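You operate a simulated robot arm through the tools that you are given. There is no shell and no other tool.

Carry out the task below with a simulated robot arm. There is one attempt and no reset: what you move stays moved.

TASK
Set one silver eyelet in the middle hole of the red strap.
Fine: it lies on the brown tray; the silver cup in the cup holder, strap flat in the yellow slide, then slide to 2, then one press of the blue lever; leave cup, strap and slide so.

The check looks at the end state, three seconds after you hand in, the way a careful person would. Anything else that was tipped, shoved, dropped, spilled or broken makes it a failure.

THE ROBOT
A 6-joint arm with a two-finger parallel gripper, fixed in place. Base frame: the origin is at the foot of the arm, x ahead of it, y to its left, z up; the work surface is at about z = 0.864. Units: m, degrees, N and s.
With the tool pointing down near the work surface it reaches from about 0.44 to 0.86 m from the base axis. Its first joint turns from -115.0 to 115.0 degrees. Payload 4.2 kg.
The tool frame sits at the grasp point between the pads (the TCP): z along the fingers, y along the line on which they close. The tips reach 0.023 m beyond it. Largest opening 0.094 m; finger width 0.038, thickness 0.01; the body of the gripper, 0.054 by 0.096 m, starts 0.039 m behind the TCP.
Orientation is that of the tool frame in the base frame, as a unit quaternion [w, x, y, z]. With the fingers straight down and closing along the base's y, the tool's x points along the base's -x, its y along +y and its z along -z.

THE INTERFACE
- The arm moves only by the tool apply_moves. Its argument "steps" is a list of rows, each a list of 7 numbers: the shift along the tool's x, y, z in m, then the turn, a rotation vector about the tool's x, y, z in degrees, then the finger opening in m, from 0 to 0.094. In form: [[dx, dy, dz, ax, ay, az, hand], ...]. A call has 1 to 20 rows; each row shifts and turns the commanded pose from where the row before left it, along the tool's axes as they then stand. A row lasts 0.2 s, in which the tool goes at most 0.05 m and 8.6 degrees; a call with a longer step from one row to the next is refused whole, and so is a gripper value outside its range. A pose out of reach is approached as far as the arm can. The call stops where the force on the tool passes 40 N (or 10 N more than at its start, if that is more) or the arm is blocked; 0.2 s more then pass. The fingers move at their own pace (about 0.108 m/s each) and stop on an object; they squeeze with about 36 N. The grip force told is the motor's: it shows also when the fingers shut on nothing. Time passes only in rows, and 0.2 s behind the last, so rows that do not move let the fingers close. The reply holds the time, the measured pose of the TCP, the force on the tool along the base axes, the opening and the grip force, in the units named above and with some noise, with the torque about the TCP (base axes, N m) and any sound that the robot's microphone picked up.
- Cameras (640 x 400 px; columns grow to the right, rows downward): "scene" is fixed at [0.0485, 0.6504, 1.6191]; the picture's right is [-0.55, -0.84, 0.00], its down [-0.47, 0.31, -0.83] and it looks along [0.69, -0.45, -0.56] (base axes); focal length 311 px, centre (320, 200). "wrist" rides on the gripper at [0.086, 0.016, -0.074] in the tool frame; the picture's right is [-0.18, 0.98, 0.00], its down [-0.58, -0.11, -0.81] and it looks along [-0.79, -0.15, 0.59] (tool axes); focal length 243 px, centre (320, 200). There is no depth. A picture from a camera that has moved, and an enlarged one, comes with that camera's place and axes in the base frame and with its lens.
- camera(camera): a new picture of that camera. It takes no simulated time.
- slide_trunk(by): slides the trunk up (or, below 0, down) by that many m; the arm rides with it, the base frame stays. It gives what a move gives, with no picture.
- inspect(camera, box): a new picture of the part [left, top, right, bottom] of that camera's present view, enlarged. It takes no simulated time.
- hand_in(): hands the job in; it is judged then, once.

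Places have to be worked out from the pictures, the camera data and where the tool is seen. Open the gripper and draw the arm clear of the work before you hand the job in, unless the task says otherwise.

The tools are called as name(argument=value, ...) on one line, values as JSON. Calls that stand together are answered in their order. apply_moves: Moves the arm, as the interface text tells. Its arguments: {"type":"object","properties":{"steps":{"type":"array"}},"required":["steps"]} The other tools are called the same way: slide_trunk (by) slides the trunk up or down; camera (camera) takes a picture; inspect (camera, box) takes an enlarged picture of a part of a camera's view; hand_in () hands the job in.

At the start:

```text
t: 0.0
eef_pos: [0.4321, 0.1458, 1.3229]
tcp_rot: [0.0, 0.0, 1.0, -0.001]
force: [0.5, 0.1, 0.7]
ft_torque: [0.0, -0.01, -0.03]
width: 0.0941
grip_force: 0.0
trunk travel left (down, up): [-0.825, 0.165]
```

scene: 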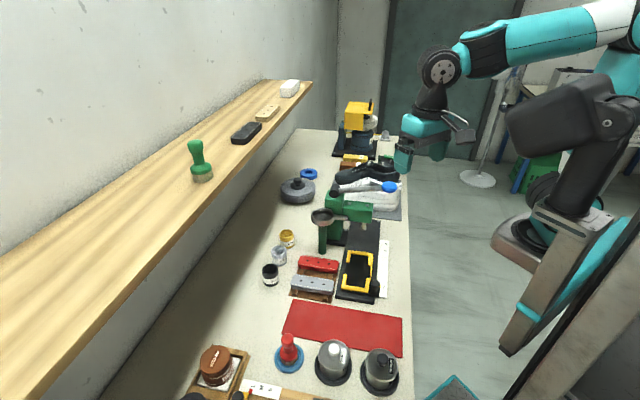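
wrist: 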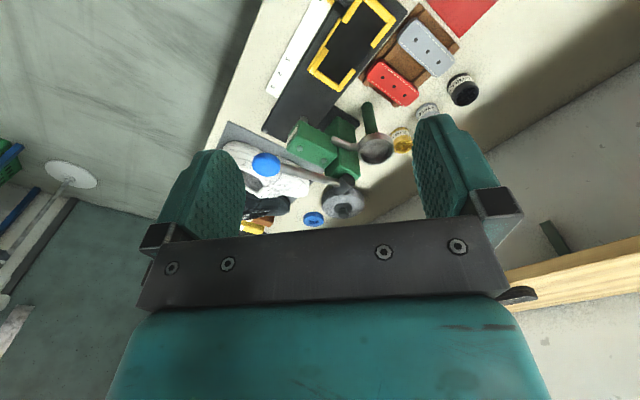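

I'll start by looking closely at the press, the slide, the cups and the straps in the scene picture before moving anything.

inspect(camera="scene", box=[250, 220, 410, 320])

inspect(camera="scene", box=[270, 150, 430, 250])

inspect(camera="scene", box=[180, 300, 420, 400])

inspect(camera="wrist", box=[220, 0, 500, 240])

```text
4.00 times, centred on (330, 270) of scene
camera zoom: at [0.0485, 0.6504, 1.6191], right [-0.55, -0.84, 0.0], down [-0.47, 0.31, -0.83], along [0.69, -0.45, -0.56], focal length 1243 px, centre (280, -80)
```

zoom: 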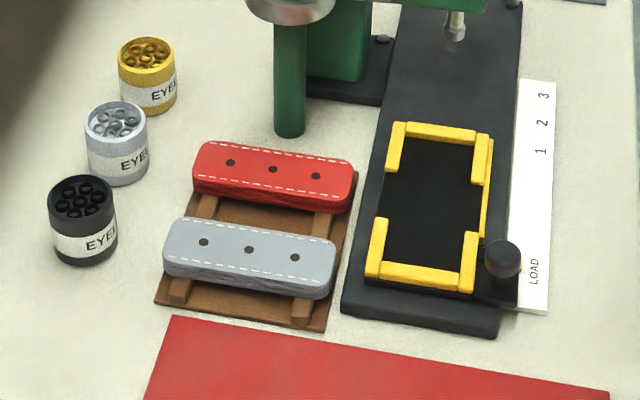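

```text
4.00 times, centred on (350, 200) of scene
camera zoom: at [0.0485, 0.6504, 1.6191], right [-0.55, -0.84, 0.0], down [-0.47, 0.31, -0.83], along [0.69, -0.45, -0.56], focal length 1243 px, centre (200, 200)
```

zoom: 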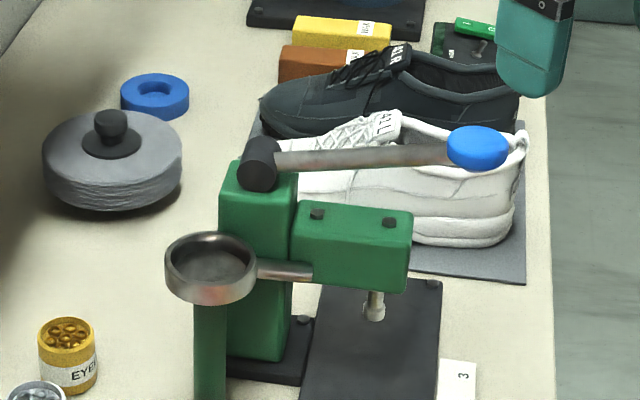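

```text
2.67 times, centred on (300, 350) of scene
camera zoom: at [0.0485, 0.6504, 1.6191], right [-0.55, -0.84, 0.0], down [-0.47, 0.31, -0.83], along [0.69, -0.45, -0.56], focal length 829 px, centre (373, -200)
```

zoom: 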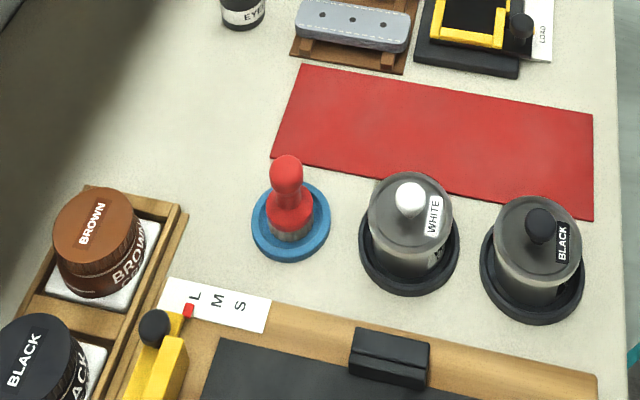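

```text
1.67 times, centred on (360, 120) of wrist
camera zoom: at [0.3469, 0.1624, 1.3978], right [0.18, 0.98, 0.0], down [0.58, -0.11, 0.81], along [0.79, -0.15, -0.59], focal length 404 px, centre (253, 333)
```

zoom: 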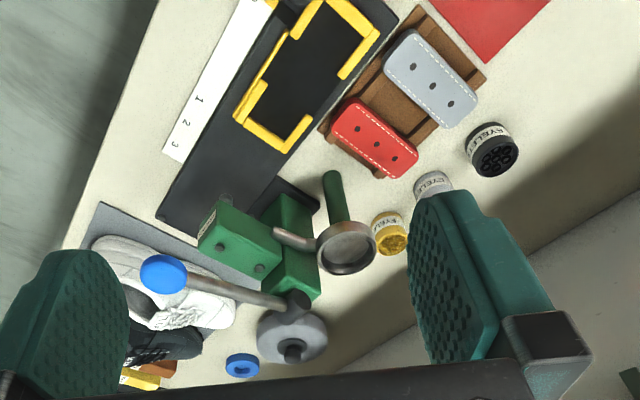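

The press, ring holder, slide and straps run along a table turned about 45° from the base axes. I turn the tool 45° where it is, which is clear of everything, so the wrist camera faces the table squarely for a second view.

apply_moves(steps=[[0, 0, 0, 0, 0, -7.5, 0.094], [0, 0, 0, 0, 0, -7.5, 0.094], [0, 0, 0, 0, 0, -7.5, 0.094], [0, 0, 0, 0, 0, -7.5, 0.094], [0, 0, 0, 0, 0, -7.5, 0.094], [0, 0, 0, 0, 0, -7.5, 0.094]])

camera(camera="wrist")

camera(camera="scene")

```text
t: 1.4
eef_pos: [0.4322, 0.1449, 1.3229]
tcp_rot: [0.0, -0.384, 0.923, -0.001]
force: [0.3, 0.7, 0.1]
ft_torque: [-0.02, 0.02, -0.01]
width: 0.094
grip_force: 0.1
trunk travel left (down, up): [-0.825, 0.165]
```

```text
taken
camera wrist: at [0.3607, 0.0961, 1.3979], right [-0.57, 0.82, 0.0], down [0.49, 0.34, 0.81], along [0.66, 0.46, -0.59], focal length 243 px, centre (320, 200)
```

wrist: 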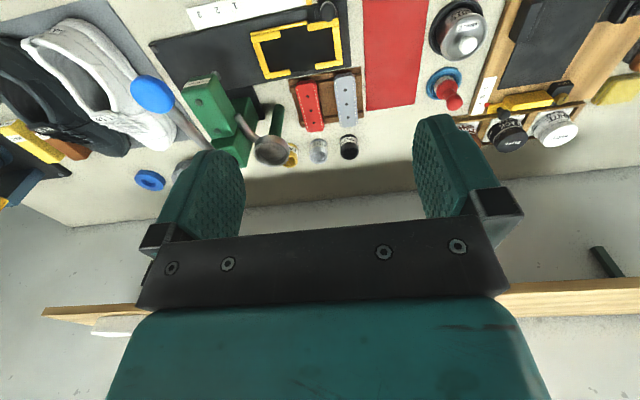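

```text
taken
```

scene: 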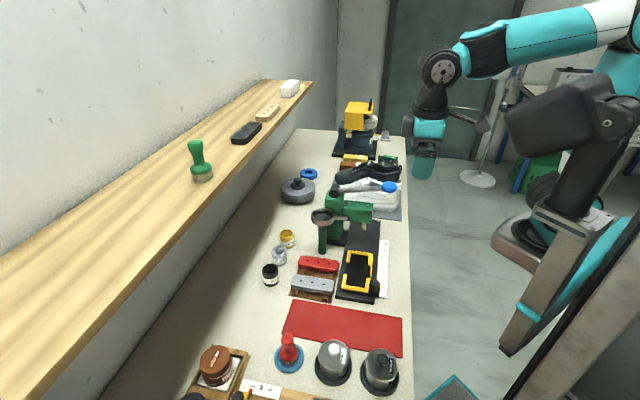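

The wrist view now shows the whole row: slide, straps, ring holder and cups. A shelf edge runs above the cups. I enlarge these areas to triangulate against the scene view.

inspect(camera="wrist", box=[140, 0, 300, 180])

inspect(camera="wrist", box=[240, 60, 380, 170])

inspect(camera="wrist", box=[180, 0, 370, 120])

inspect(camera="scene", box=[330, 230, 410, 310])

```text
2.22 times, centred on (220, 90) of wrist
camera zoom: at [0.3607, 0.0961, 1.3979], right [-0.57, 0.82, 0.0], down [0.49, 0.34, 0.81], along [0.66, 0.46, -0.59], focal length 539 px, centre (542, 444)
```

zoom: 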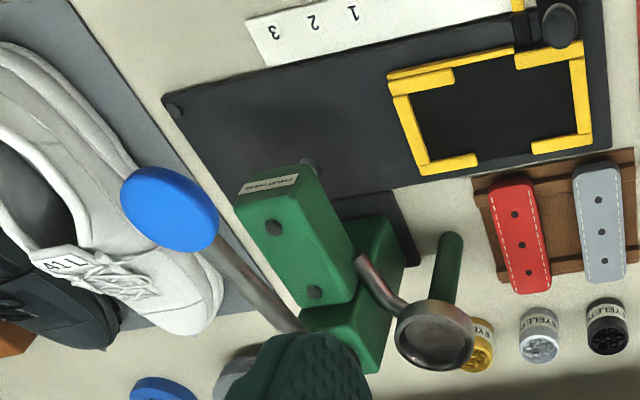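

```text
3.64 times, centred on (310, 115) of wrist
camera zoom: at [0.3607, 0.0961, 1.3979], right [-0.57, 0.82, 0.0], down [0.49, 0.34, 0.81], along [0.66, 0.46, -0.59], focal length 882 px, centre (356, 509)
```

zoom: 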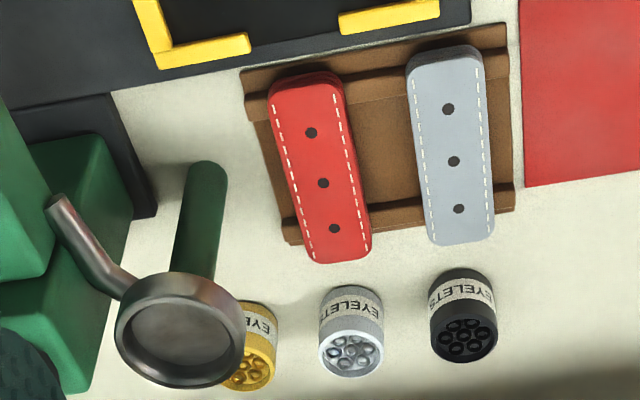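

```text
3.33 times, centred on (275, 60) of wrist
camera zoom: at [0.3607, 0.0961, 1.3979], right [-0.57, 0.82, 0.0], down [0.49, 0.34, 0.81], along [0.66, 0.46, -0.59], focal length 809 px, centre (470, 667)
```

zoom: 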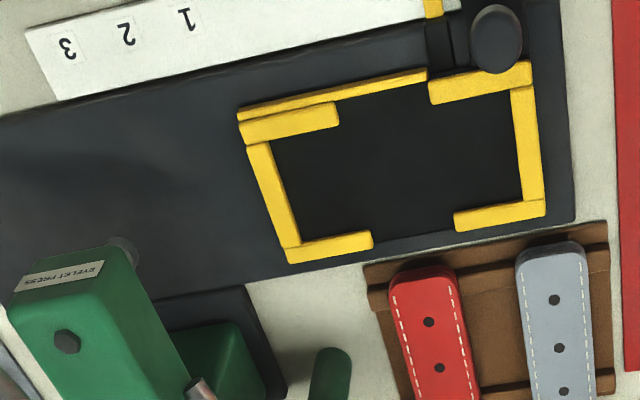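

```text
5.00 times, centred on (370, 270) of scene
camera zoom: at [0.0485, 0.6504, 1.6191], right [-0.55, -0.84, 0.0], down [-0.47, 0.31, -0.83], along [0.69, -0.45, -0.56], focal length 1554 px, centre (70, -150)
```

zoom: 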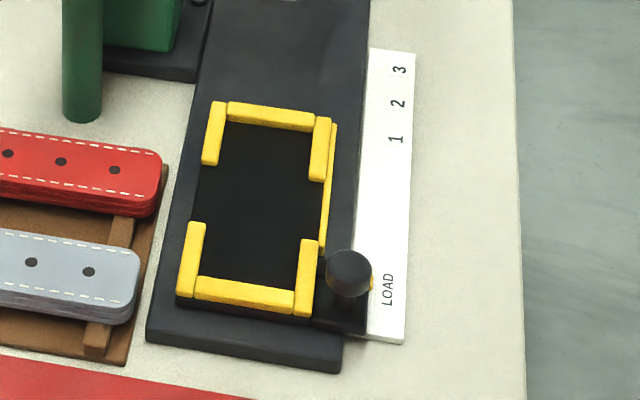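

I put the silver cup near (0.745, 0.355) with its top at z≈0.915, the ring holder near (0.70, 0.21, 1.02), and the shelf edge near z≈1.275 above the cups. I turn the tool to face along the table with the fingers closing across it, staying clear of the shelf.

apply_moves(steps=[[0, 0, 0, 0, 0, 8.2, 0.094], [0, 0, 0, 0, 0, 8.2, 0.094], [0, 0, 0, 0, 0, 8.2, 0.094], [0, 0, 0, 0, 0, 8.2, 0.094], [0, 0, 0, 0, 0, 8.2, 0.094], [0, 0, 0, 0, 0, 8.2, 0.094], [0, 0, 0, 0, 0, 8.2, 0.094], [0, 0, 0, 0, 0, 8.2, 0.094], [0, 0, 0, 0, 0, 8.2, 0.094], [0, 0, 0, 0, 0, 8.2, 0.094], [0, 0, 0, 0, 0, 8.0, 0.094]])

apply_moves(steps=[[0.0137, 0.0377, 0.0243, 0, 0, 0, 0.094], [0.0137, 0.0377, 0.0243, 0, 0, 0, 0.094], [0.0137, 0.0377, 0.0243, 0, 0, 0, 0.094], [0.0137, 0.0377, 0.0243, 0, 0, 0, 0.094], [0.0137, 0.0377, 0.0243, 0, 0, 0, 0.094], [0.0137, 0.0377, 0.0243, 0, 0, 0, 0.094], [0.0137, 0.0377, 0.0243, 0, 0, 0, 0.094]])

camera(camera="wrist")

camera(camera="scene")

```text
t: 3.8
eef_pos: [0.4316, 0.1462, 1.3236]
tcp_rot: [0.0, 0.385, 0.923, 0.0]
force: [0.9, 0.1, -0.2]
ft_torque: [-0.01, 0.01, 0.03]
width: 0.094
grip_force: 0.0
trunk travel left (down, up): [-0.825, 0.165]
```

```text
t: 5.4
eef_pos: [0.5525, 0.4004, 1.151]
tcp_rot: [0.0, 0.382, 0.924, 0.0]
force: [0.3, -0.6, 0.9]
ft_torque: [0.02, -0.04, -0.02]
width: 0.0937
grip_force: 0.1
trunk travel left (down, up): [-0.825, 0.165]
```

```text
taken
camera wrist: at [0.5033, 0.4737, 1.2278], right [0.83, 0.56, 0.0], down [0.33, -0.49, 0.81], along [0.46, -0.67, -0.59], focal length 243 px, centre (320, 200)
```

wrist: 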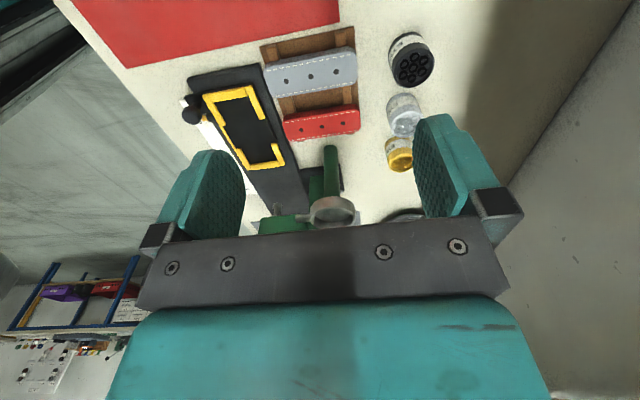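

```text
taken
```

scene: 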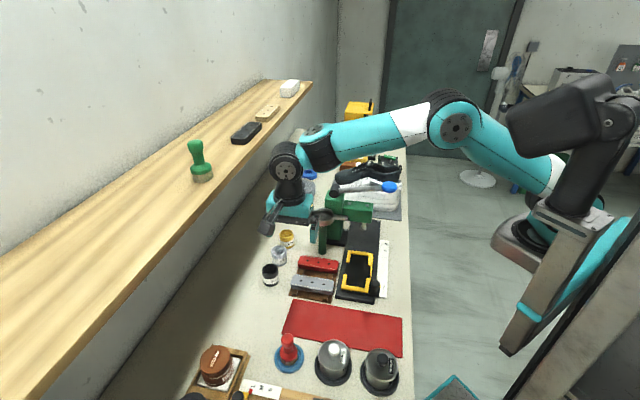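

The gripper hangs over the table ahead of the cups, below and in front of the shelf edge. I enlarge the cups, straps and ring from this view to fix their positions.

inspect(camera="wrist", box=[360, 20, 460, 180])

inspect(camera="wrist", box=[240, 20, 400, 150])

inspect(camera="wrist", box=[170, 60, 370, 240])

inspect(camera="scene", box=[255, 220, 345, 310])

```text
2.50 times, centred on (410, 100) of wrist
camera zoom: at [0.5033, 0.4737, 1.2278], right [0.83, 0.56, 0.0], down [0.33, -0.49, 0.81], along [0.46, -0.67, -0.59], focal length 606 px, centre (95, 450)
```

zoom: 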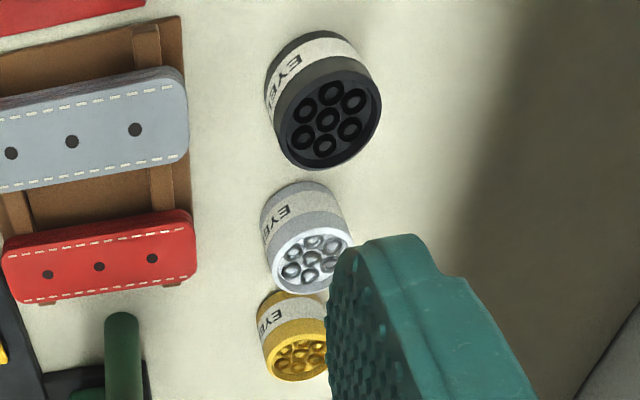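

```text
3.08 times, centred on (320, 85) of wrist
camera zoom: at [0.5033, 0.4737, 1.2278], right [0.83, 0.56, 0.0], down [0.33, -0.49, 0.81], along [0.46, -0.67, -0.59], focal length 746 px, centre (320, 554)
```

zoom: 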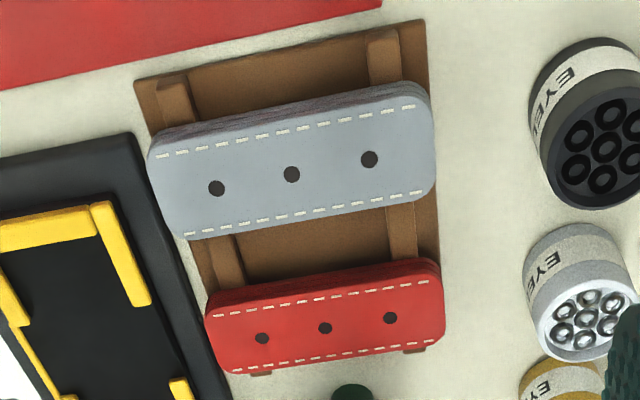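

```text
2.22 times, centred on (270, 150) of wrist
camera zoom: at [0.5033, 0.4737, 1.2278], right [0.83, 0.56, 0.0], down [0.33, -0.49, 0.81], along [0.46, -0.67, -0.59], focal length 539 px, centre (431, 311)
```

zoom: 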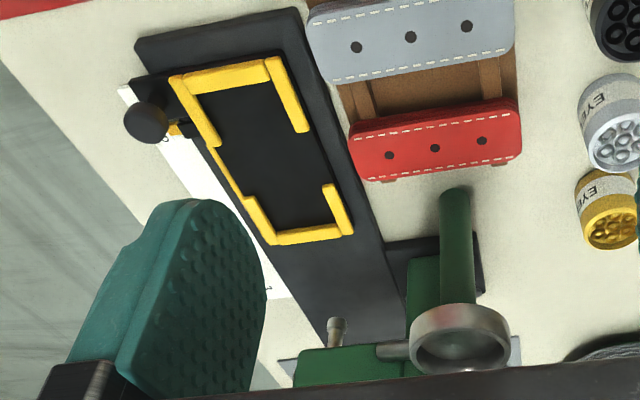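

```text
4.44 times, centred on (300, 265) of scene
camera zoom: at [0.0485, 0.6504, 1.6191], right [-0.55, -0.84, 0.0], down [-0.47, 0.31, -0.83], along [0.69, -0.45, -0.56], focal length 1382 px, centre (409, -89)
```

zoom: 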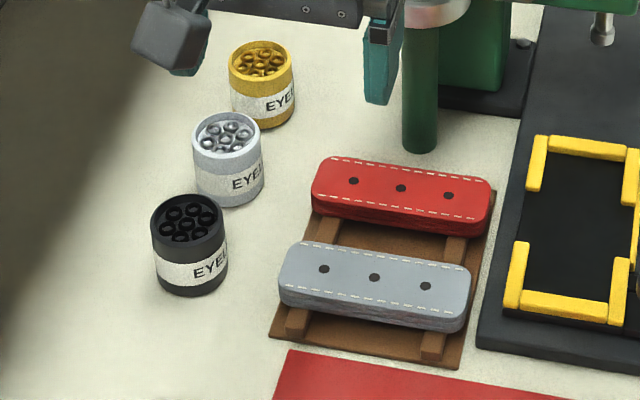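

Two wrist views agree on the silver cup at about (0.746, 0.358) with its top at z≈0.914. I go low in front of the cups, then across towards the wall, then along over the black cup with the open fingers straddling, so the ring holder and shelf stay clear.

apply_moves(steps=[[0, 0, 0.0465, 0, 0, 0, 0.094], [0, 0, 0.0465, 0, 0, 0, 0.094], [0, 0, 0.0465, 0, 0, 0, 0.094], [0, 0, 0.0435, 0, 0, 0, 0.094], [0, 0.0355, 0, 0, 0, 0, 0.094], [0, 0.0355, 0, 0, 0, 0, 0.094], [0, 0.0355, 0, 0, 0, 0, 0.094]])

camera(camera="wrist")

camera(camera="scene")

```text
t: 7.0
eef_pos: [0.6015, 0.4446, 0.9712]
tcp_rot: [0.0, 0.382, 0.924, -0.001]
force: [-0.1, -1.2, -0.4]
ft_torque: [0.02, -0.02, 0.02]
width: 0.094
grip_force: 0.2
out of reach, approached as far as the arm can: row 6, 7
trunk travel left (down, up): [-0.825, 0.165]
```

```text
taken
camera wrist: at [0.5517, 0.5174, 1.047], right [0.83, 0.56, 0.0], down [0.33, -0.49, 0.81], along [0.45, -0.67, -0.59], focal length 243 px, centre (320, 200)
```

wrist: 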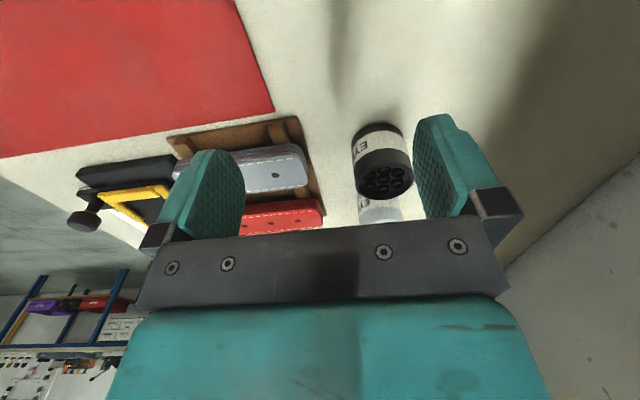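

```text
taken
```

scene: 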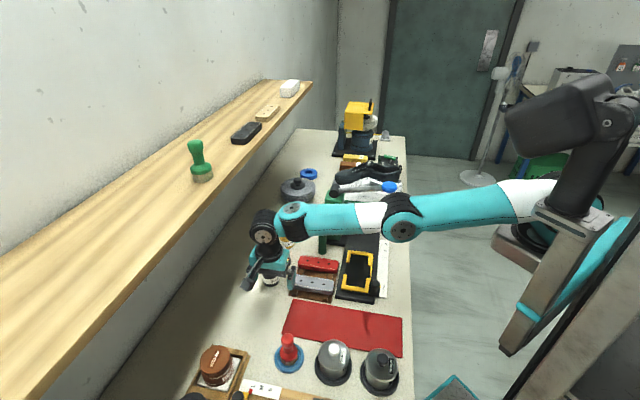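

The arm runs out of reach here because the shoulder sits too high. I back off towards the robot and rise, then lower the trunk so the arm works closer to level.

apply_moves(steps=[[0, -0.04, 0, 0, 0, 0, 0.094], [0, -0.04, 0, 0, 0, 0, 0.094], [0, -0.03, -0.03, 0, 0, 0, 0.094], [0, 0, -0.045, 0, 0, 0, 0.094], [0, 0, -0.045, 0, 0, 0, 0.094], [0, 0, -0.045, 0, 0, 0, 0.094], [0, 0, -0.045, 0, 0, 0, 0.094], [0, 0, -0.045, 0, 0, 0, 0.094]])

```text
t: 8.8
eef_pos: [0.5239, 0.3687, 1.2271]
tcp_rot: [0.0, 0.382, 0.924, 0.0]
force: [1.1, 0.7, -1.2]
ft_torque: [-0.01, -0.01, -0.01]
width: 0.094
grip_force: 0.1
out of reach, approached as far as the arm can: row 1
trunk travel left (down, up): [-0.825, 0.165]
```

The tool is back at (0.524, 0.369, 1.227) over bare table. I lower the trunk by 0.22 m, which should bring the tool to z≈1.0 with the arm bent more favourably.

slide_trunk(by=-0.22)

camera(camera="scene")

```text
t: 11.1
eef_pos: [0.5233, 0.368, 1.0071]
tcp_rot: [0.0, 0.382, 0.924, 0.0]
force: [0.1, -0.3, 0.1]
ft_torque: [0.03, 0.01, -0.02]
width: 0.0939
grip_force: 0.0
trunk travel left (down, up): [-0.605, 0.385]
```

```text
taken
```

scene: 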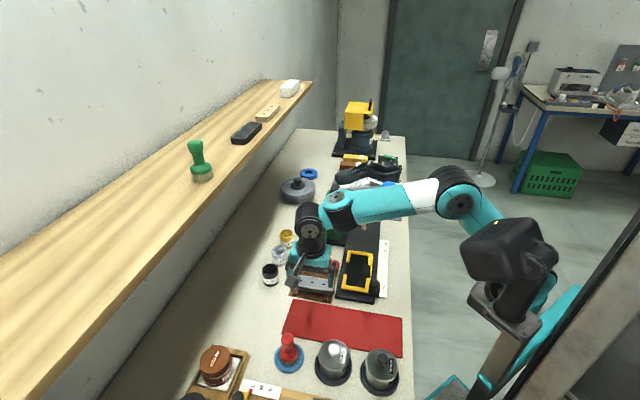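

The arm is now well bent with room to spare. I move across to the cup row at z≈0.968, still short of the black cup, and look.

apply_moves(steps=[[0, 0.03755, 0.00975, 0, 0, 0, 0.094], [0, 0.03755, 0.00975, 0, 0, 0, 0.094], [0, 0.03755, 0.00975, 0, 0, 0, 0.094], [0, 0.03755, 0.00975, 0, 0, 0, 0.094]])

camera(camera="wrist")

camera(camera="scene")

```text
t: 12.1
eef_pos: [0.5893, 0.4351, 0.9823]
tcp_rot: [0.0, 0.382, 0.924, -0.001]
force: [0.2, 0.3, -0.6]
ft_torque: [0.01, 0.01, -0.02]
width: 0.0942
grip_force: 0.0
out of reach, approached as far as the arm can: row 3, 4
trunk travel left (down, up): [-0.605, 0.385]
```

```text
taken
camera wrist: at [0.5407, 0.5075, 1.0572], right [0.83, 0.56, 0.0], down [0.33, -0.49, 0.81], along [0.45, -0.67, -0.59], focal length 243 px, centre (320, 200)
```

wrist: 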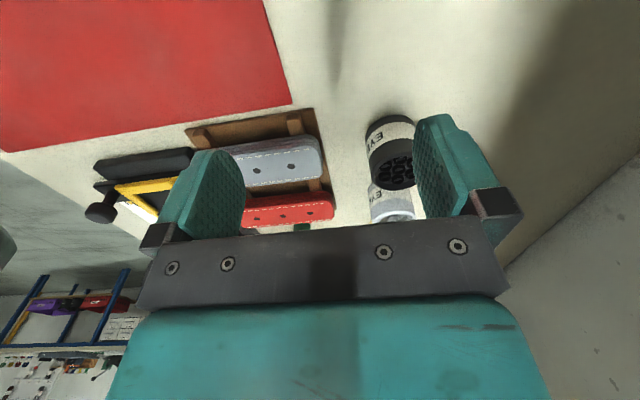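

```text
taken
```

scene: 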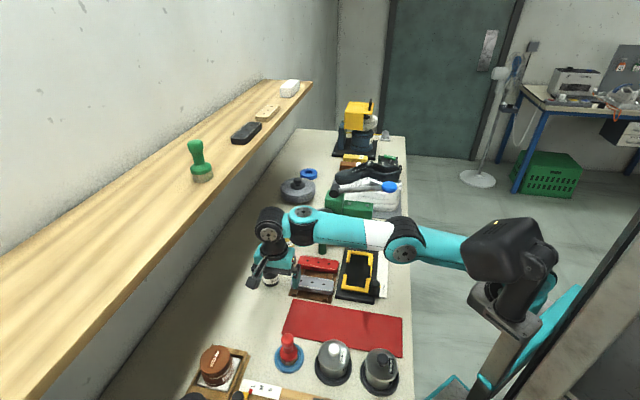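

This stop came at the same bearing from the base (36.4°) as the earlier one, so I suspect a wrist turn limit rather than arm length. I test that by moving along the table towards the cup, where the bearing decreases, staying well above the cups.

apply_moves(steps=[[-0.03, 0, 0, 0, 0, 0, 0.094], [-0.03, 0, 0, 0, 0, 0, 0.094], [-0.03, 0, 0, 0, 0, 0, 0.094]])

camera(camera="scene")

```text
t: 12.9
eef_pos: [0.6513, 0.3711, 0.9822]
tcp_rot: [0.0, 0.383, 0.924, 0.0]
force: [-0.5, -0.1, -0.5]
ft_torque: [-0.06, 0.04, 0.0]
width: 0.0938
grip_force: 0.0
trunk travel left (down, up): [-0.605, 0.385]
```

```text
taken
```

scene: 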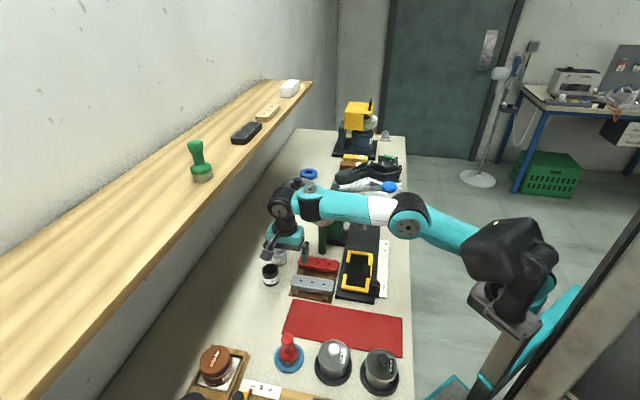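

That move went through fully, so the limit was the wrist turn at that bearing. I continue across to the cup row and then along to sit above the silver cup at z≈0.968.

apply_moves(steps=[[0, 0.0192, 0.004, 0, 0, 0, 0.094], [0, 0.0192, 0.005, 0, 0, 0, 0.094], [0, 0.0192, 0.005, 0, 0, 0, 0.094], [-0.0254, 0, 0, 0, 0, 0, 0.094], [-0.0254, 0, 0, 0, 0, 0, 0.094], [-0.0254, 0, 0, 0, 0, 0, 0.094]])

camera(camera="wrist")

camera(camera="scene")

```text
t: 14.3
eef_pos: [0.7185, 0.3285, 0.9725]
tcp_rot: [0.0, 0.382, 0.924, -0.001]
force: [-0.6, 0.5, 0.2]
ft_torque: [-0.03, -0.01, 0.0]
width: 0.094
grip_force: 0.0
out of reach, approached as far as the arm can: row 2, 3
trunk travel left (down, up): [-0.605, 0.385]
```

```text
taken
camera wrist: at [0.6695, 0.4005, 1.0474], right [0.83, 0.56, 0.0], down [0.33, -0.49, 0.81], along [0.46, -0.67, -0.59], focal length 243 px, centre (320, 200)
```

wrist: 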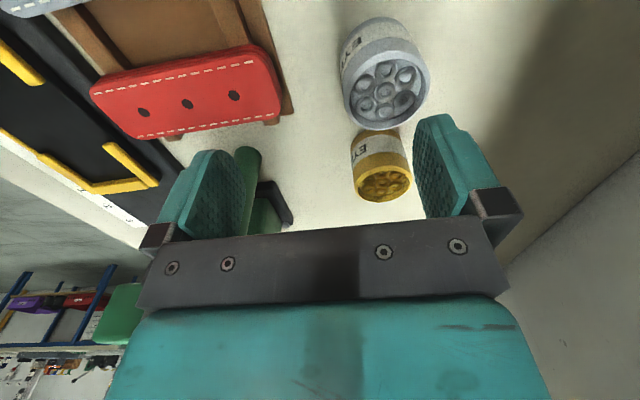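

```text
taken
```

scene: 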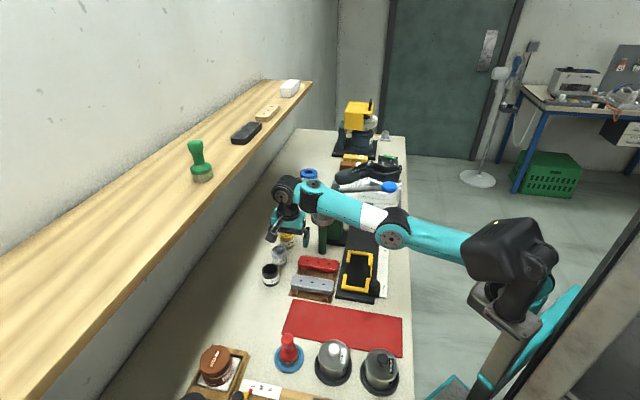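

Still about 0.04 m short of the cup, and reach seems to fall as the tool's turn grows away from the arm's bearing. The cup is round, so I turn the fingers back 24° where I am, safely above it, and then try the rest of the approach.

apply_moves(steps=[[0, 0, 0, 0, 0, -8, 0.094], [0, 0, 0, 0, 0, -8, 0.094], [0, 0, 0, 0, 0, -8, 0.094], [-0.0076, 0.0187, 0, 0, 0, 0, 0.094], [-0.0076, 0.0187, 0, 0, 0, 0, 0.094]])

camera(camera="wrist")

camera(camera="scene")

```text
t: 15.5
eef_pos: [0.7179, 0.329, 0.9726]
tcp_rot: [0.0, 0.182, 0.983, 0.0]
force: [-0.3, -0.1, 0.2]
ft_torque: [0.0, 0.0, -0.02]
width: 0.0938
grip_force: 0.1
out of reach, approached as far as the arm can: row 4, 5
trunk travel left (down, up): [-0.605, 0.385]
```

```text
taken
camera wrist: at [0.644, 0.3739, 1.0477], right [0.52, 0.85, 0.0], down [0.5, -0.31, 0.81], along [0.69, -0.42, -0.59], focal length 243 px, centre (320, 200)
```

wrist: 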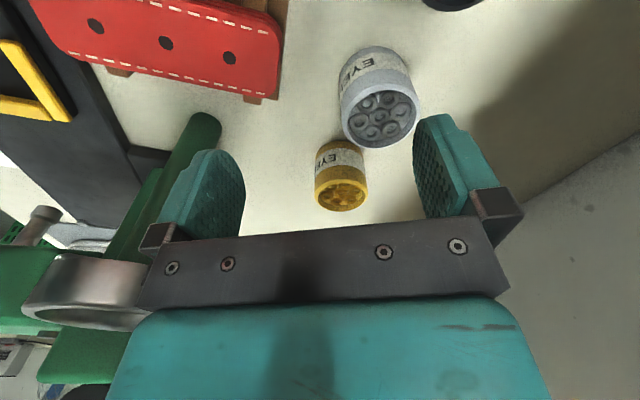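

```text
taken
```

scene: 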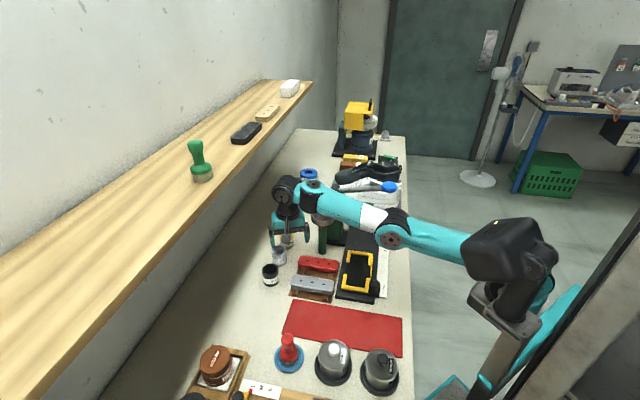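

Turning the tool did not help: the reach boundary fits a circle of about 0.5 m round a point near (0.34, 0), so the cup is just beyond it with the tool vertical at this trunk height. I back off away from the ring holder, raise the trunk 0.1 m to the better height, and turn the fingers to close along the cup row so the tool can lean slightly outward.

apply_moves(steps=[[0.0325, -0.0074, 0, 0, 0, 0, 0.094], [0.0325, -0.0074, 0, 0, 0, 0, 0.094], [0.0325, -0.0074, 0, 0, 0, 0, 0.094]])

slide_trunk(by=0.1)

apply_moves(steps=[[0, 0, 0, 0, 0, -8.25, 0.094], [0, 0, 0, 0, 0, -8.25, 0.094], [0, 0, 0, 0, 0, -8.25, 0.094], [0, 0, 0, 0, 0, -8.25, 0.094], [0, 0, 0, 0, 0, -8.25, 0.094], [0, 0, 0, 0, 0, -8.25, 0.094], [0, 0, 0, 0, 0, -8.25, 0.094], [0, 0, 0, 0, 0, -8.25, 0.094]])

camera(camera="wrist")

camera(camera="scene")

```text
t: 16.3
eef_pos: [0.6187, 0.3433, 0.9732]
tcp_rot: [0.0, 0.184, 0.983, 0.0]
force: [1.0, 0.2, -0.9]
ft_torque: [0.02, 0.03, 0.02]
width: 0.094
grip_force: 0.0
out of reach, approached as far as the arm can: row 1
trunk travel left (down, up): [-0.605, 0.385]
```

```text
t: 17.7
eef_pos: [0.62, 0.3445, 1.0744]
tcp_rot: [0.0, 0.182, 0.983, 0.001]
force: [1.0, 0.2, 0.4]
ft_torque: [-0.03, -0.03, -0.03]
width: 0.0941
grip_force: 0.1
trunk travel left (down, up): [-0.705, 0.285]
```

```text
t: 19.5
eef_pos: [0.6193, 0.3443, 1.0744]
tcp_rot: [-0.001, -0.384, 0.923, -0.001]
force: [-0.4, 0.3, 0.8]
ft_torque: [0.02, -0.02, 0.03]
width: 0.0938
grip_force: 0.1
trunk travel left (down, up): [-0.705, 0.285]
```

```text
taken
camera wrist: at [0.5479, 0.2942, 1.1484], right [-0.57, 0.82, 0.0], down [0.49, 0.34, 0.81], along [0.66, 0.46, -0.59], focal length 243 px, centre (320, 200)
```

wrist: 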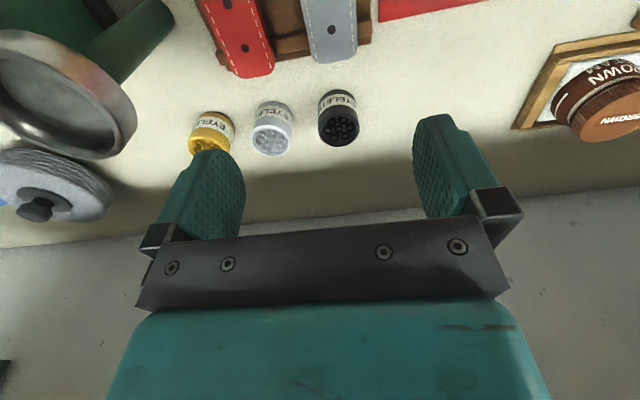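

```text
taken
```

scene: 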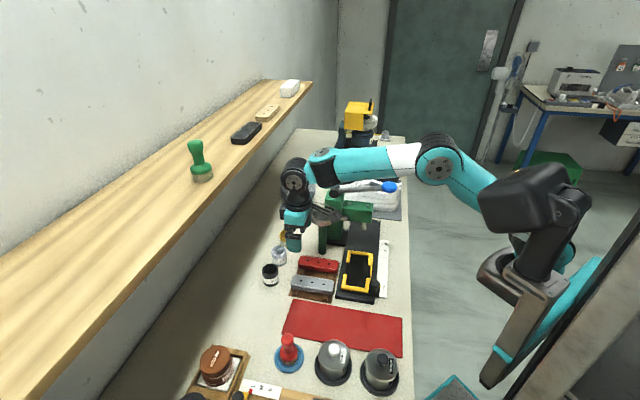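

I enlarge the cups in this view to place the silver one more exactly before lowering between them.

inspect(camera="wrist", box=[180, 80, 380, 180])

inspect(camera="wrist", box=[0, 0, 200, 200])

```text
3.20 times, centred on (280, 130) of wrist
camera zoom: at [0.5479, 0.2942, 1.1484], right [-0.57, 0.82, 0.0], down [0.49, 0.34, 0.81], along [0.66, 0.46, -0.59], focal length 776 px, centre (448, 424)
```

zoom: 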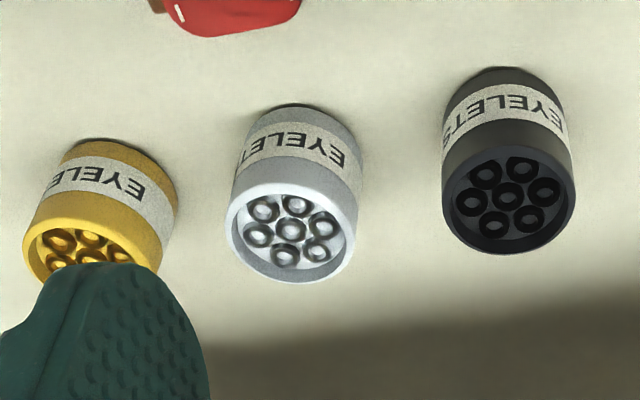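

```text
2.00 times, centred on (100, 100) of wrist
camera zoom: at [0.5479, 0.2942, 1.1484], right [-0.57, 0.82, 0.0], down [0.49, 0.34, 0.81], along [0.66, 0.46, -0.59], focal length 485 px, centre (760, 400)
```

zoom: 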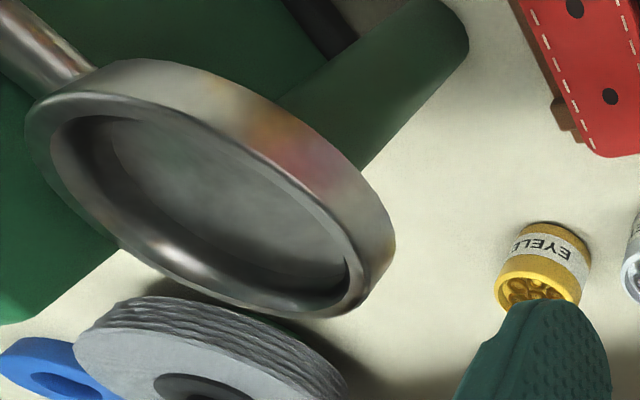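

Four views put the silver cup at (0.7445, 0.358), about 0.05 m across, with about 0.033 m of gap to each neighbour. I narrow the fingers to 0.070, descend to z≈0.97 and move above it.

apply_moves(steps=[[0, 0, 0.05, 0, 0, 0, 0.07], [0, 0, 0.05, 0, 0, 0, 0.07], [-0.0326, -0.0264, 0, 0, 0, 0, 0.07], [-0.0326, -0.0264, 0, 0, 0, 0, 0.07], [-0.0326, -0.0264, 0, 0, 0, 0, 0.07]])

camera(camera="wrist")

camera(camera="scene")

```text
t: 20.7
eef_pos: [0.7144, 0.3519, 0.9708]
tcp_rot: [-0.001, -0.383, 0.924, -0.001]
force: [0.3, -0.6, -1.2]
ft_torque: [0.01, 0.01, 0.0]
width: 0.0699
grip_force: 0.1
out of reach, approached as far as the arm can: row 5
trunk travel left (down, up): [-0.705, 0.285]
```

```text
taken
camera wrist: at [0.6437, 0.3019, 1.0468], right [-0.56, 0.83, 0.0], down [0.49, 0.34, 0.8], along [0.66, 0.45, -0.59], focal length 243 px, centre (320, 200)
```

wrist: 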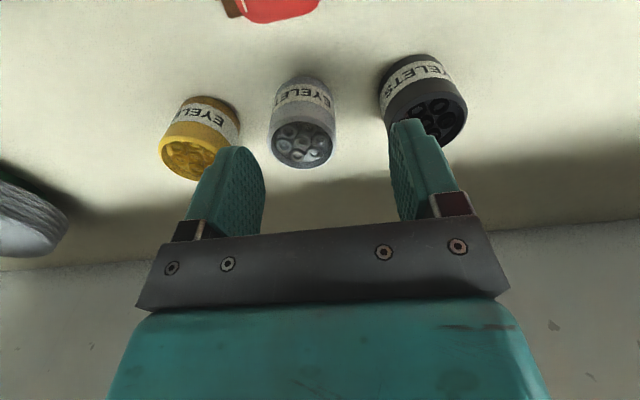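

```text
taken
```

scene: 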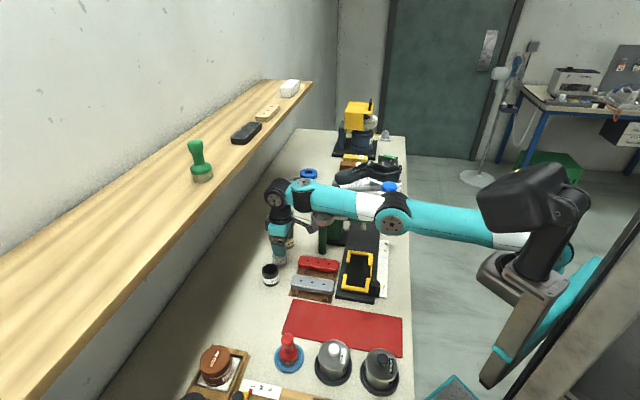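

The tool stopped at (0.714, 0.352), about 0.03 m short, which matches the reach model. I lean the tool 10° about its closing axis, so the pads stay square to the cup, and shift the last bit out and sideways above the cups.

apply_moves(steps=[[0, 0, 0, 0, -5, 0, 0.07], [0, 0, 0, 0, -5, 0, 0.07], [-0.0125, -0.0086, 0.0022, 0, 0, 0, 0.07], [-0.0125, -0.0086, 0.0022, 0, 0, 0, 0.07]])

camera(camera="wrist")

camera(camera="scene")

```text
t: 21.7
eef_pos: [0.745, 0.3582, 0.9722]
tcp_rot: [0.08, -0.381, 0.92, 0.033]
force: [0.1, -0.1, 0.9]
ft_torque: [-0.02, -0.04, -0.01]
width: 0.0698
grip_force: 0.1
trunk travel left (down, up): [-0.705, 0.285]
```

```text
taken
camera wrist: at [0.6643, 0.3003, 1.0323], right [-0.57, 0.82, 0.03], down [0.38, 0.23, 0.9], along [0.73, 0.52, -0.44], focal length 243 px, centre (320, 200)
```

wrist: 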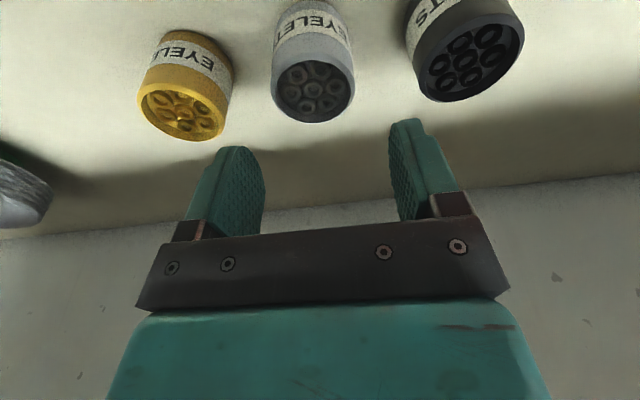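

```text
taken
```

scene: 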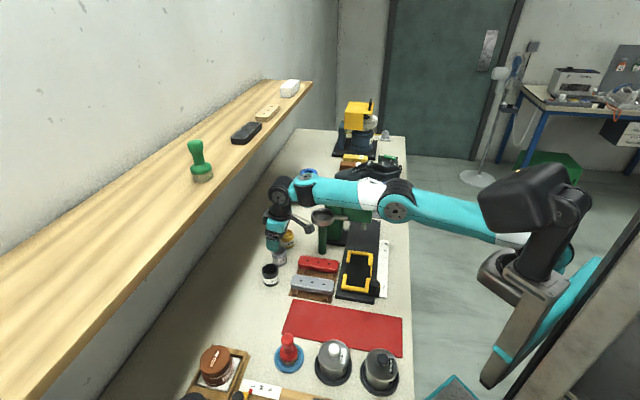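

The tool now reaches (0.745, 0.358) directly above the silver cup. I enlarge the wrist view to check the centring before descending between the cups.

inspect(camera="wrist", box=[220, 0, 420, 125])

inspect(camera="scene", box=[240, 200, 340, 300])

```text
3.20 times, centred on (320, 62) of wrist
camera zoom: at [0.6643, 0.3003, 1.0323], right [-0.57, 0.82, 0.03], down [0.38, 0.23, 0.9], along [0.73, 0.52, -0.44], focal length 776 px, centre (320, 640)
```

zoom: 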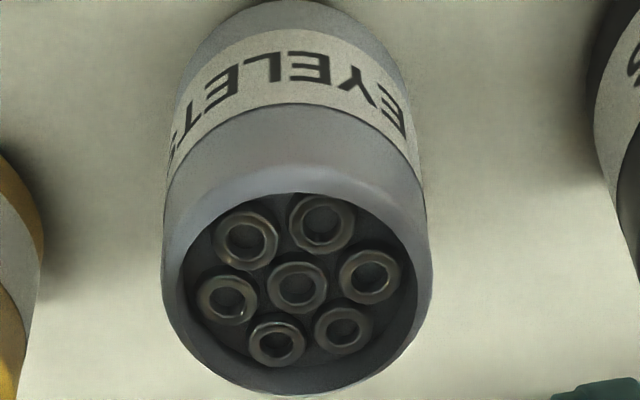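

```text
4.00 times, centred on (290, 250) of scene
camera zoom: at [0.0485, 0.6504, 1.6191], right [-0.55, -0.84, 0.0], down [-0.47, 0.31, -0.83], along [0.69, -0.45, -0.56], focal length 1243 px, centre (440, 0)
```

zoom: 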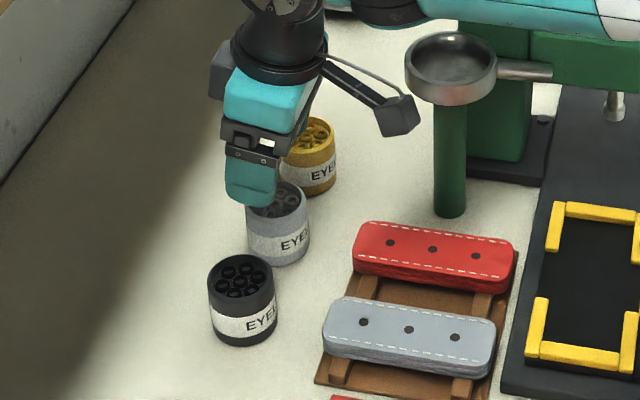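

The cup sits within about 3 mm of the finger centre, with both fingers over the gaps to the neighbours. I lower straight down to z≈0.915, so the pads take only the upper half of the cup.

apply_moves(steps=[[0.004, -0.0004, 0.0187, 0, 0, 0, 0.07], [0.004, -0.0004, 0.0187, 0, 0, 0, 0.07], [0.004, -0.0004, 0.0187, 0, 0, 0, 0.07]])

camera(camera="wrist")

inspect(camera="scene", box=[240, 200, 340, 300])

```text
t: 22.5
eef_pos: [0.7437, 0.3563, 0.9163]
tcp_rot: [0.08, -0.382, 0.92, 0.033]
force: [-0.4, -0.5, -0.3]
ft_torque: [0.0, 0.02, -0.01]
width: 0.07
grip_force: 0.0
trunk travel left (down, up): [-0.705, 0.285]
```

```text
taken
camera wrist: at [0.6637, 0.2989, 0.9747], right [-0.57, 0.82, 0.03], down [0.38, 0.23, 0.9], along [0.73, 0.52, -0.44], focal length 243 px, centre (320, 200)
```

wrist: 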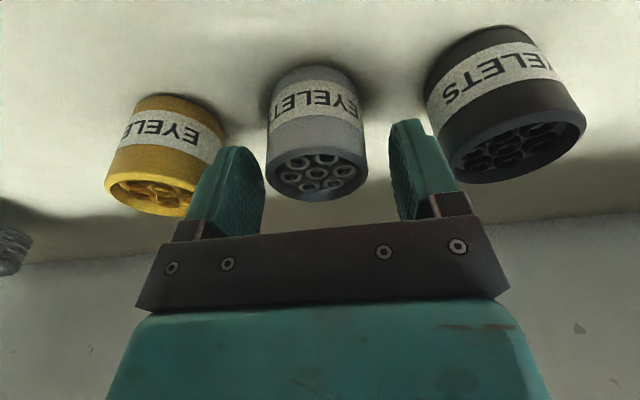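

```text
4.00 times, centred on (290, 250) of scene
camera zoom: at [0.0485, 0.6504, 1.6191], right [-0.55, -0.84, 0.0], down [-0.47, 0.31, -0.83], along [0.69, -0.45, -0.56], focal length 1243 px, centre (440, 0)
```

zoom: 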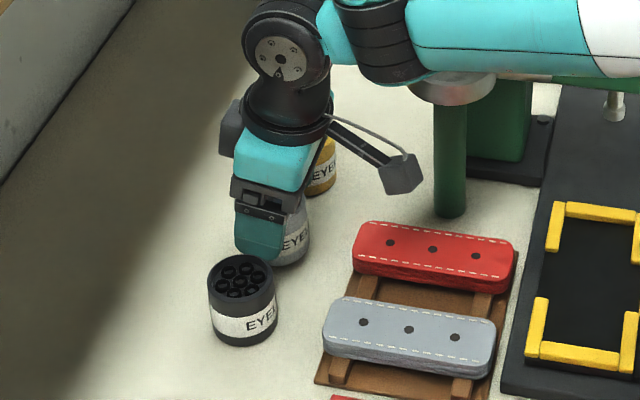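

Both fingers are in the gaps beside the silver cup and nothing is touched. I close gently on it.

apply_moves(steps=[[0, 0, 0, 0, 0, 0, 0.055], [0, 0, 0, 0, 0, 0, 0.05], [0, 0, 0, 0, 0, 0, 0.046], [0, 0, 0, 0, 0, 0, 0.036], [0, 0, 0, 0, 0, 0, 0.036]])

camera(camera="wrist")

```text
t: 23.7
eef_pos: [0.7444, 0.357, 0.9159]
tcp_rot: [0.08, -0.381, 0.92, 0.034]
force: [-0.6, 0.6, 0.5]
ft_torque: [0.06, 0.06, 0.01]
width: 0.0492
grip_force: 36.2
trunk travel left (down, up): [-0.705, 0.285]
```

```text
taken
camera wrist: at [0.6637, 0.2989, 0.9748], right [-0.57, 0.82, 0.03], down [0.38, 0.23, 0.9], along [0.73, 0.52, -0.44], focal length 243 px, centre (320, 200)
```

wrist: 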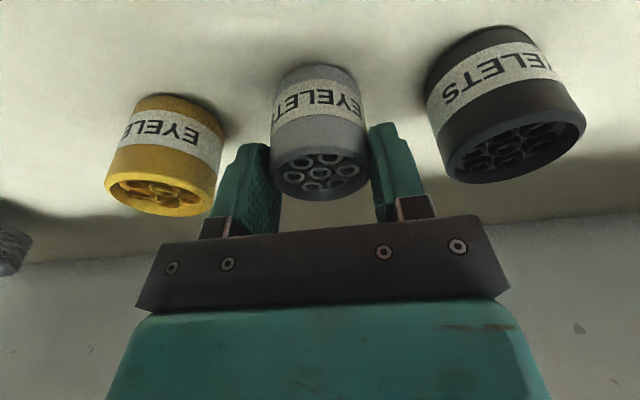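

The silver cup is held at 0.049 m with 36 N. I lift it straight up to z≈0.99, then move back diagonally over the table, away from both the ring holder and the neighbour cups.

apply_moves(steps=[[-0.00326, 0, -0.0185, 0, 0, 0, 0.036], [-0.00326, 0, -0.0185, 0, 0, 0, 0.036], [-0.00326, 0, -0.0185, 0, 0, 0, 0.036], [-0.00326, 0, -0.0185, 0, 0, 0, 0.036]])

apply_moves(steps=[[0.0164, 0.0167, -0.0029, 0, 0, 0, 0.036], [0.0164, 0.0167, -0.0029, 0, 0, 0, 0.036], [0.0164, 0.0167, -0.0029, 0, 0, 0, 0.036], [0.0164, 0.0167, -0.0029, 0, 0, 0, 0.036], [0.0164, 0.0167, -0.0029, 0, 0, 0, 0.036], [0.0164, 0.0167, -0.0029, 0, 0, 0, 0.036]])

camera(camera="wrist")

camera(camera="scene")

```text
t: 24.7
eef_pos: [0.7424, 0.356, 0.9906]
tcp_rot: [0.081, -0.381, 0.921, 0.034]
force: [0.5, -0.4, -2.1]
ft_torque: [0.0, 0.01, 0.0]
width: 0.0493
grip_force: 36.1
trunk travel left (down, up): [-0.705, 0.285]
```

```text
t: 26.1
eef_pos: [0.6033, 0.3545, 0.9908]
tcp_rot: [0.081, -0.381, 0.92, 0.033]
force: [-0.2, 0.1, -1.7]
ft_torque: [0.01, 0.01, -0.04]
width: 0.0488
grip_force: 36.1
trunk travel left (down, up): [-0.705, 0.285]
```

```text
taken
camera wrist: at [0.5222, 0.2972, 1.0496], right [-0.57, 0.82, 0.03], down [0.38, 0.23, 0.9], along [0.73, 0.52, -0.44], focal length 243 px, centre (320, 200)
```

wrist: 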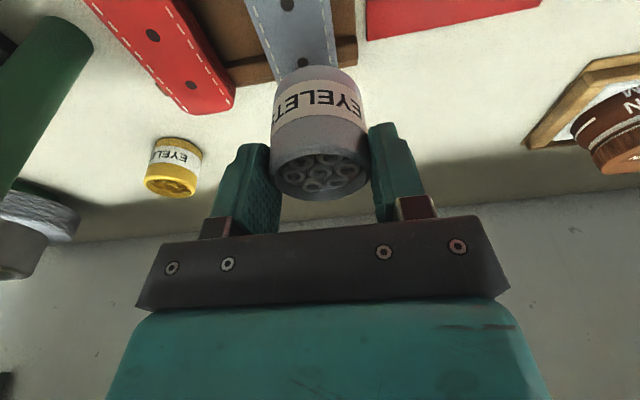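

```text
taken
```

scene: 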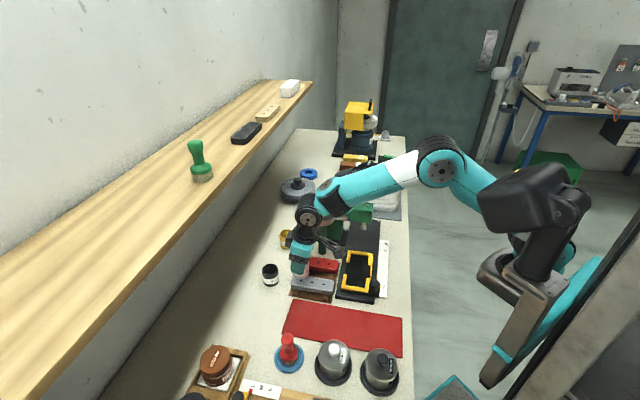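

The cup hangs upright and the others are undisturbed. I raise it to z≈1.12, well above the ring rim, and yaw 90° about the vertical so the fingers will straddle the ring parallel to the lever.

apply_moves(steps=[[-0.0075, 0, -0.0424, 0, 0, 0, 0.036], [-0.0075, 0, -0.0424, 0, 0, 0, 0.036], [-0.0075, 0, -0.0424, 0, 0, 0, 0.036], [0, 0, 0, 1.42, 0, 8.08, 0.036], [0, 0, 0, 1.42, 0, 8.08, 0.036], [0, 0, 0, 1.42, 0, 8.08, 0.036], [0, 0, 0, 1.42, 0, 8.08, 0.036], [0, 0, 0, 1.42, 0, 8.08, 0.036], [0, 0, 0, 1.42, 0, 8.08, 0.036], [0, 0, 0, 1.42, 0, 8.08, 0.036], [0, 0, 0, 1.42, 0, 8.08, 0.036], [0, 0, 0, 1.42, 0, 8.08, 0.036], [0, 0, 0, 1.42, 0, 8.08, 0.036], [0, 0, 0, 1.39, 0, 7.88, 0.036]])

camera(camera="wrist")

camera(camera="scene")

```text
t: 29.1
eef_pos: [0.5806, 0.357, 1.1119]
tcp_rot: [0.08, 0.384, 0.919, -0.034]
force: [0.6, 0.1, -1.8]
ft_torque: [0.0, 0.03, -0.01]
width: 0.0494
grip_force: 36.2
out of reach, approached as far as the arm can: row 13, 14
trunk travel left (down, up): [-0.705, 0.285]
```

```text
taken
camera wrist: at [0.5249, 0.4375, 1.1715], right [0.82, 0.56, 0.03], down [0.23, -0.38, 0.89], along [0.52, -0.73, -0.45], focal length 243 px, centre (320, 200)
```

wrist: 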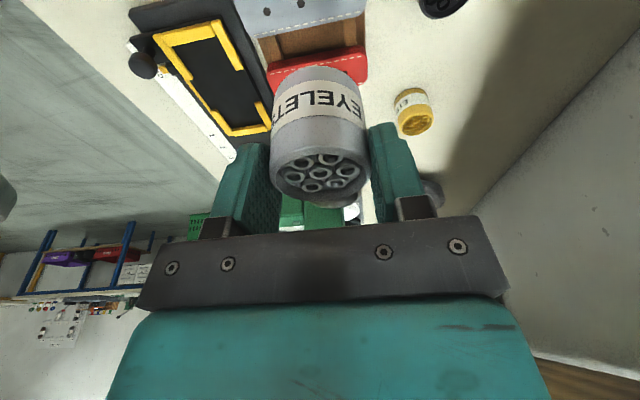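

```text
taken
```

scene: 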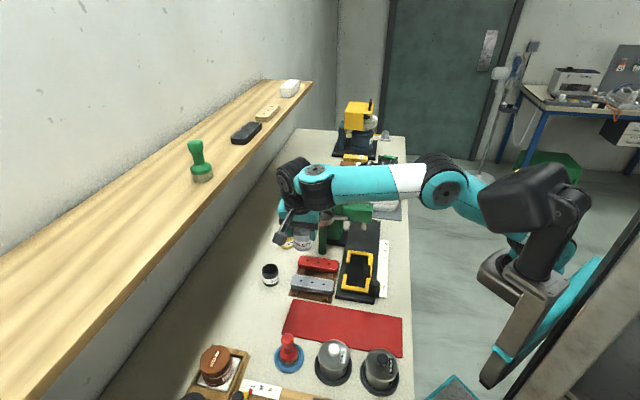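

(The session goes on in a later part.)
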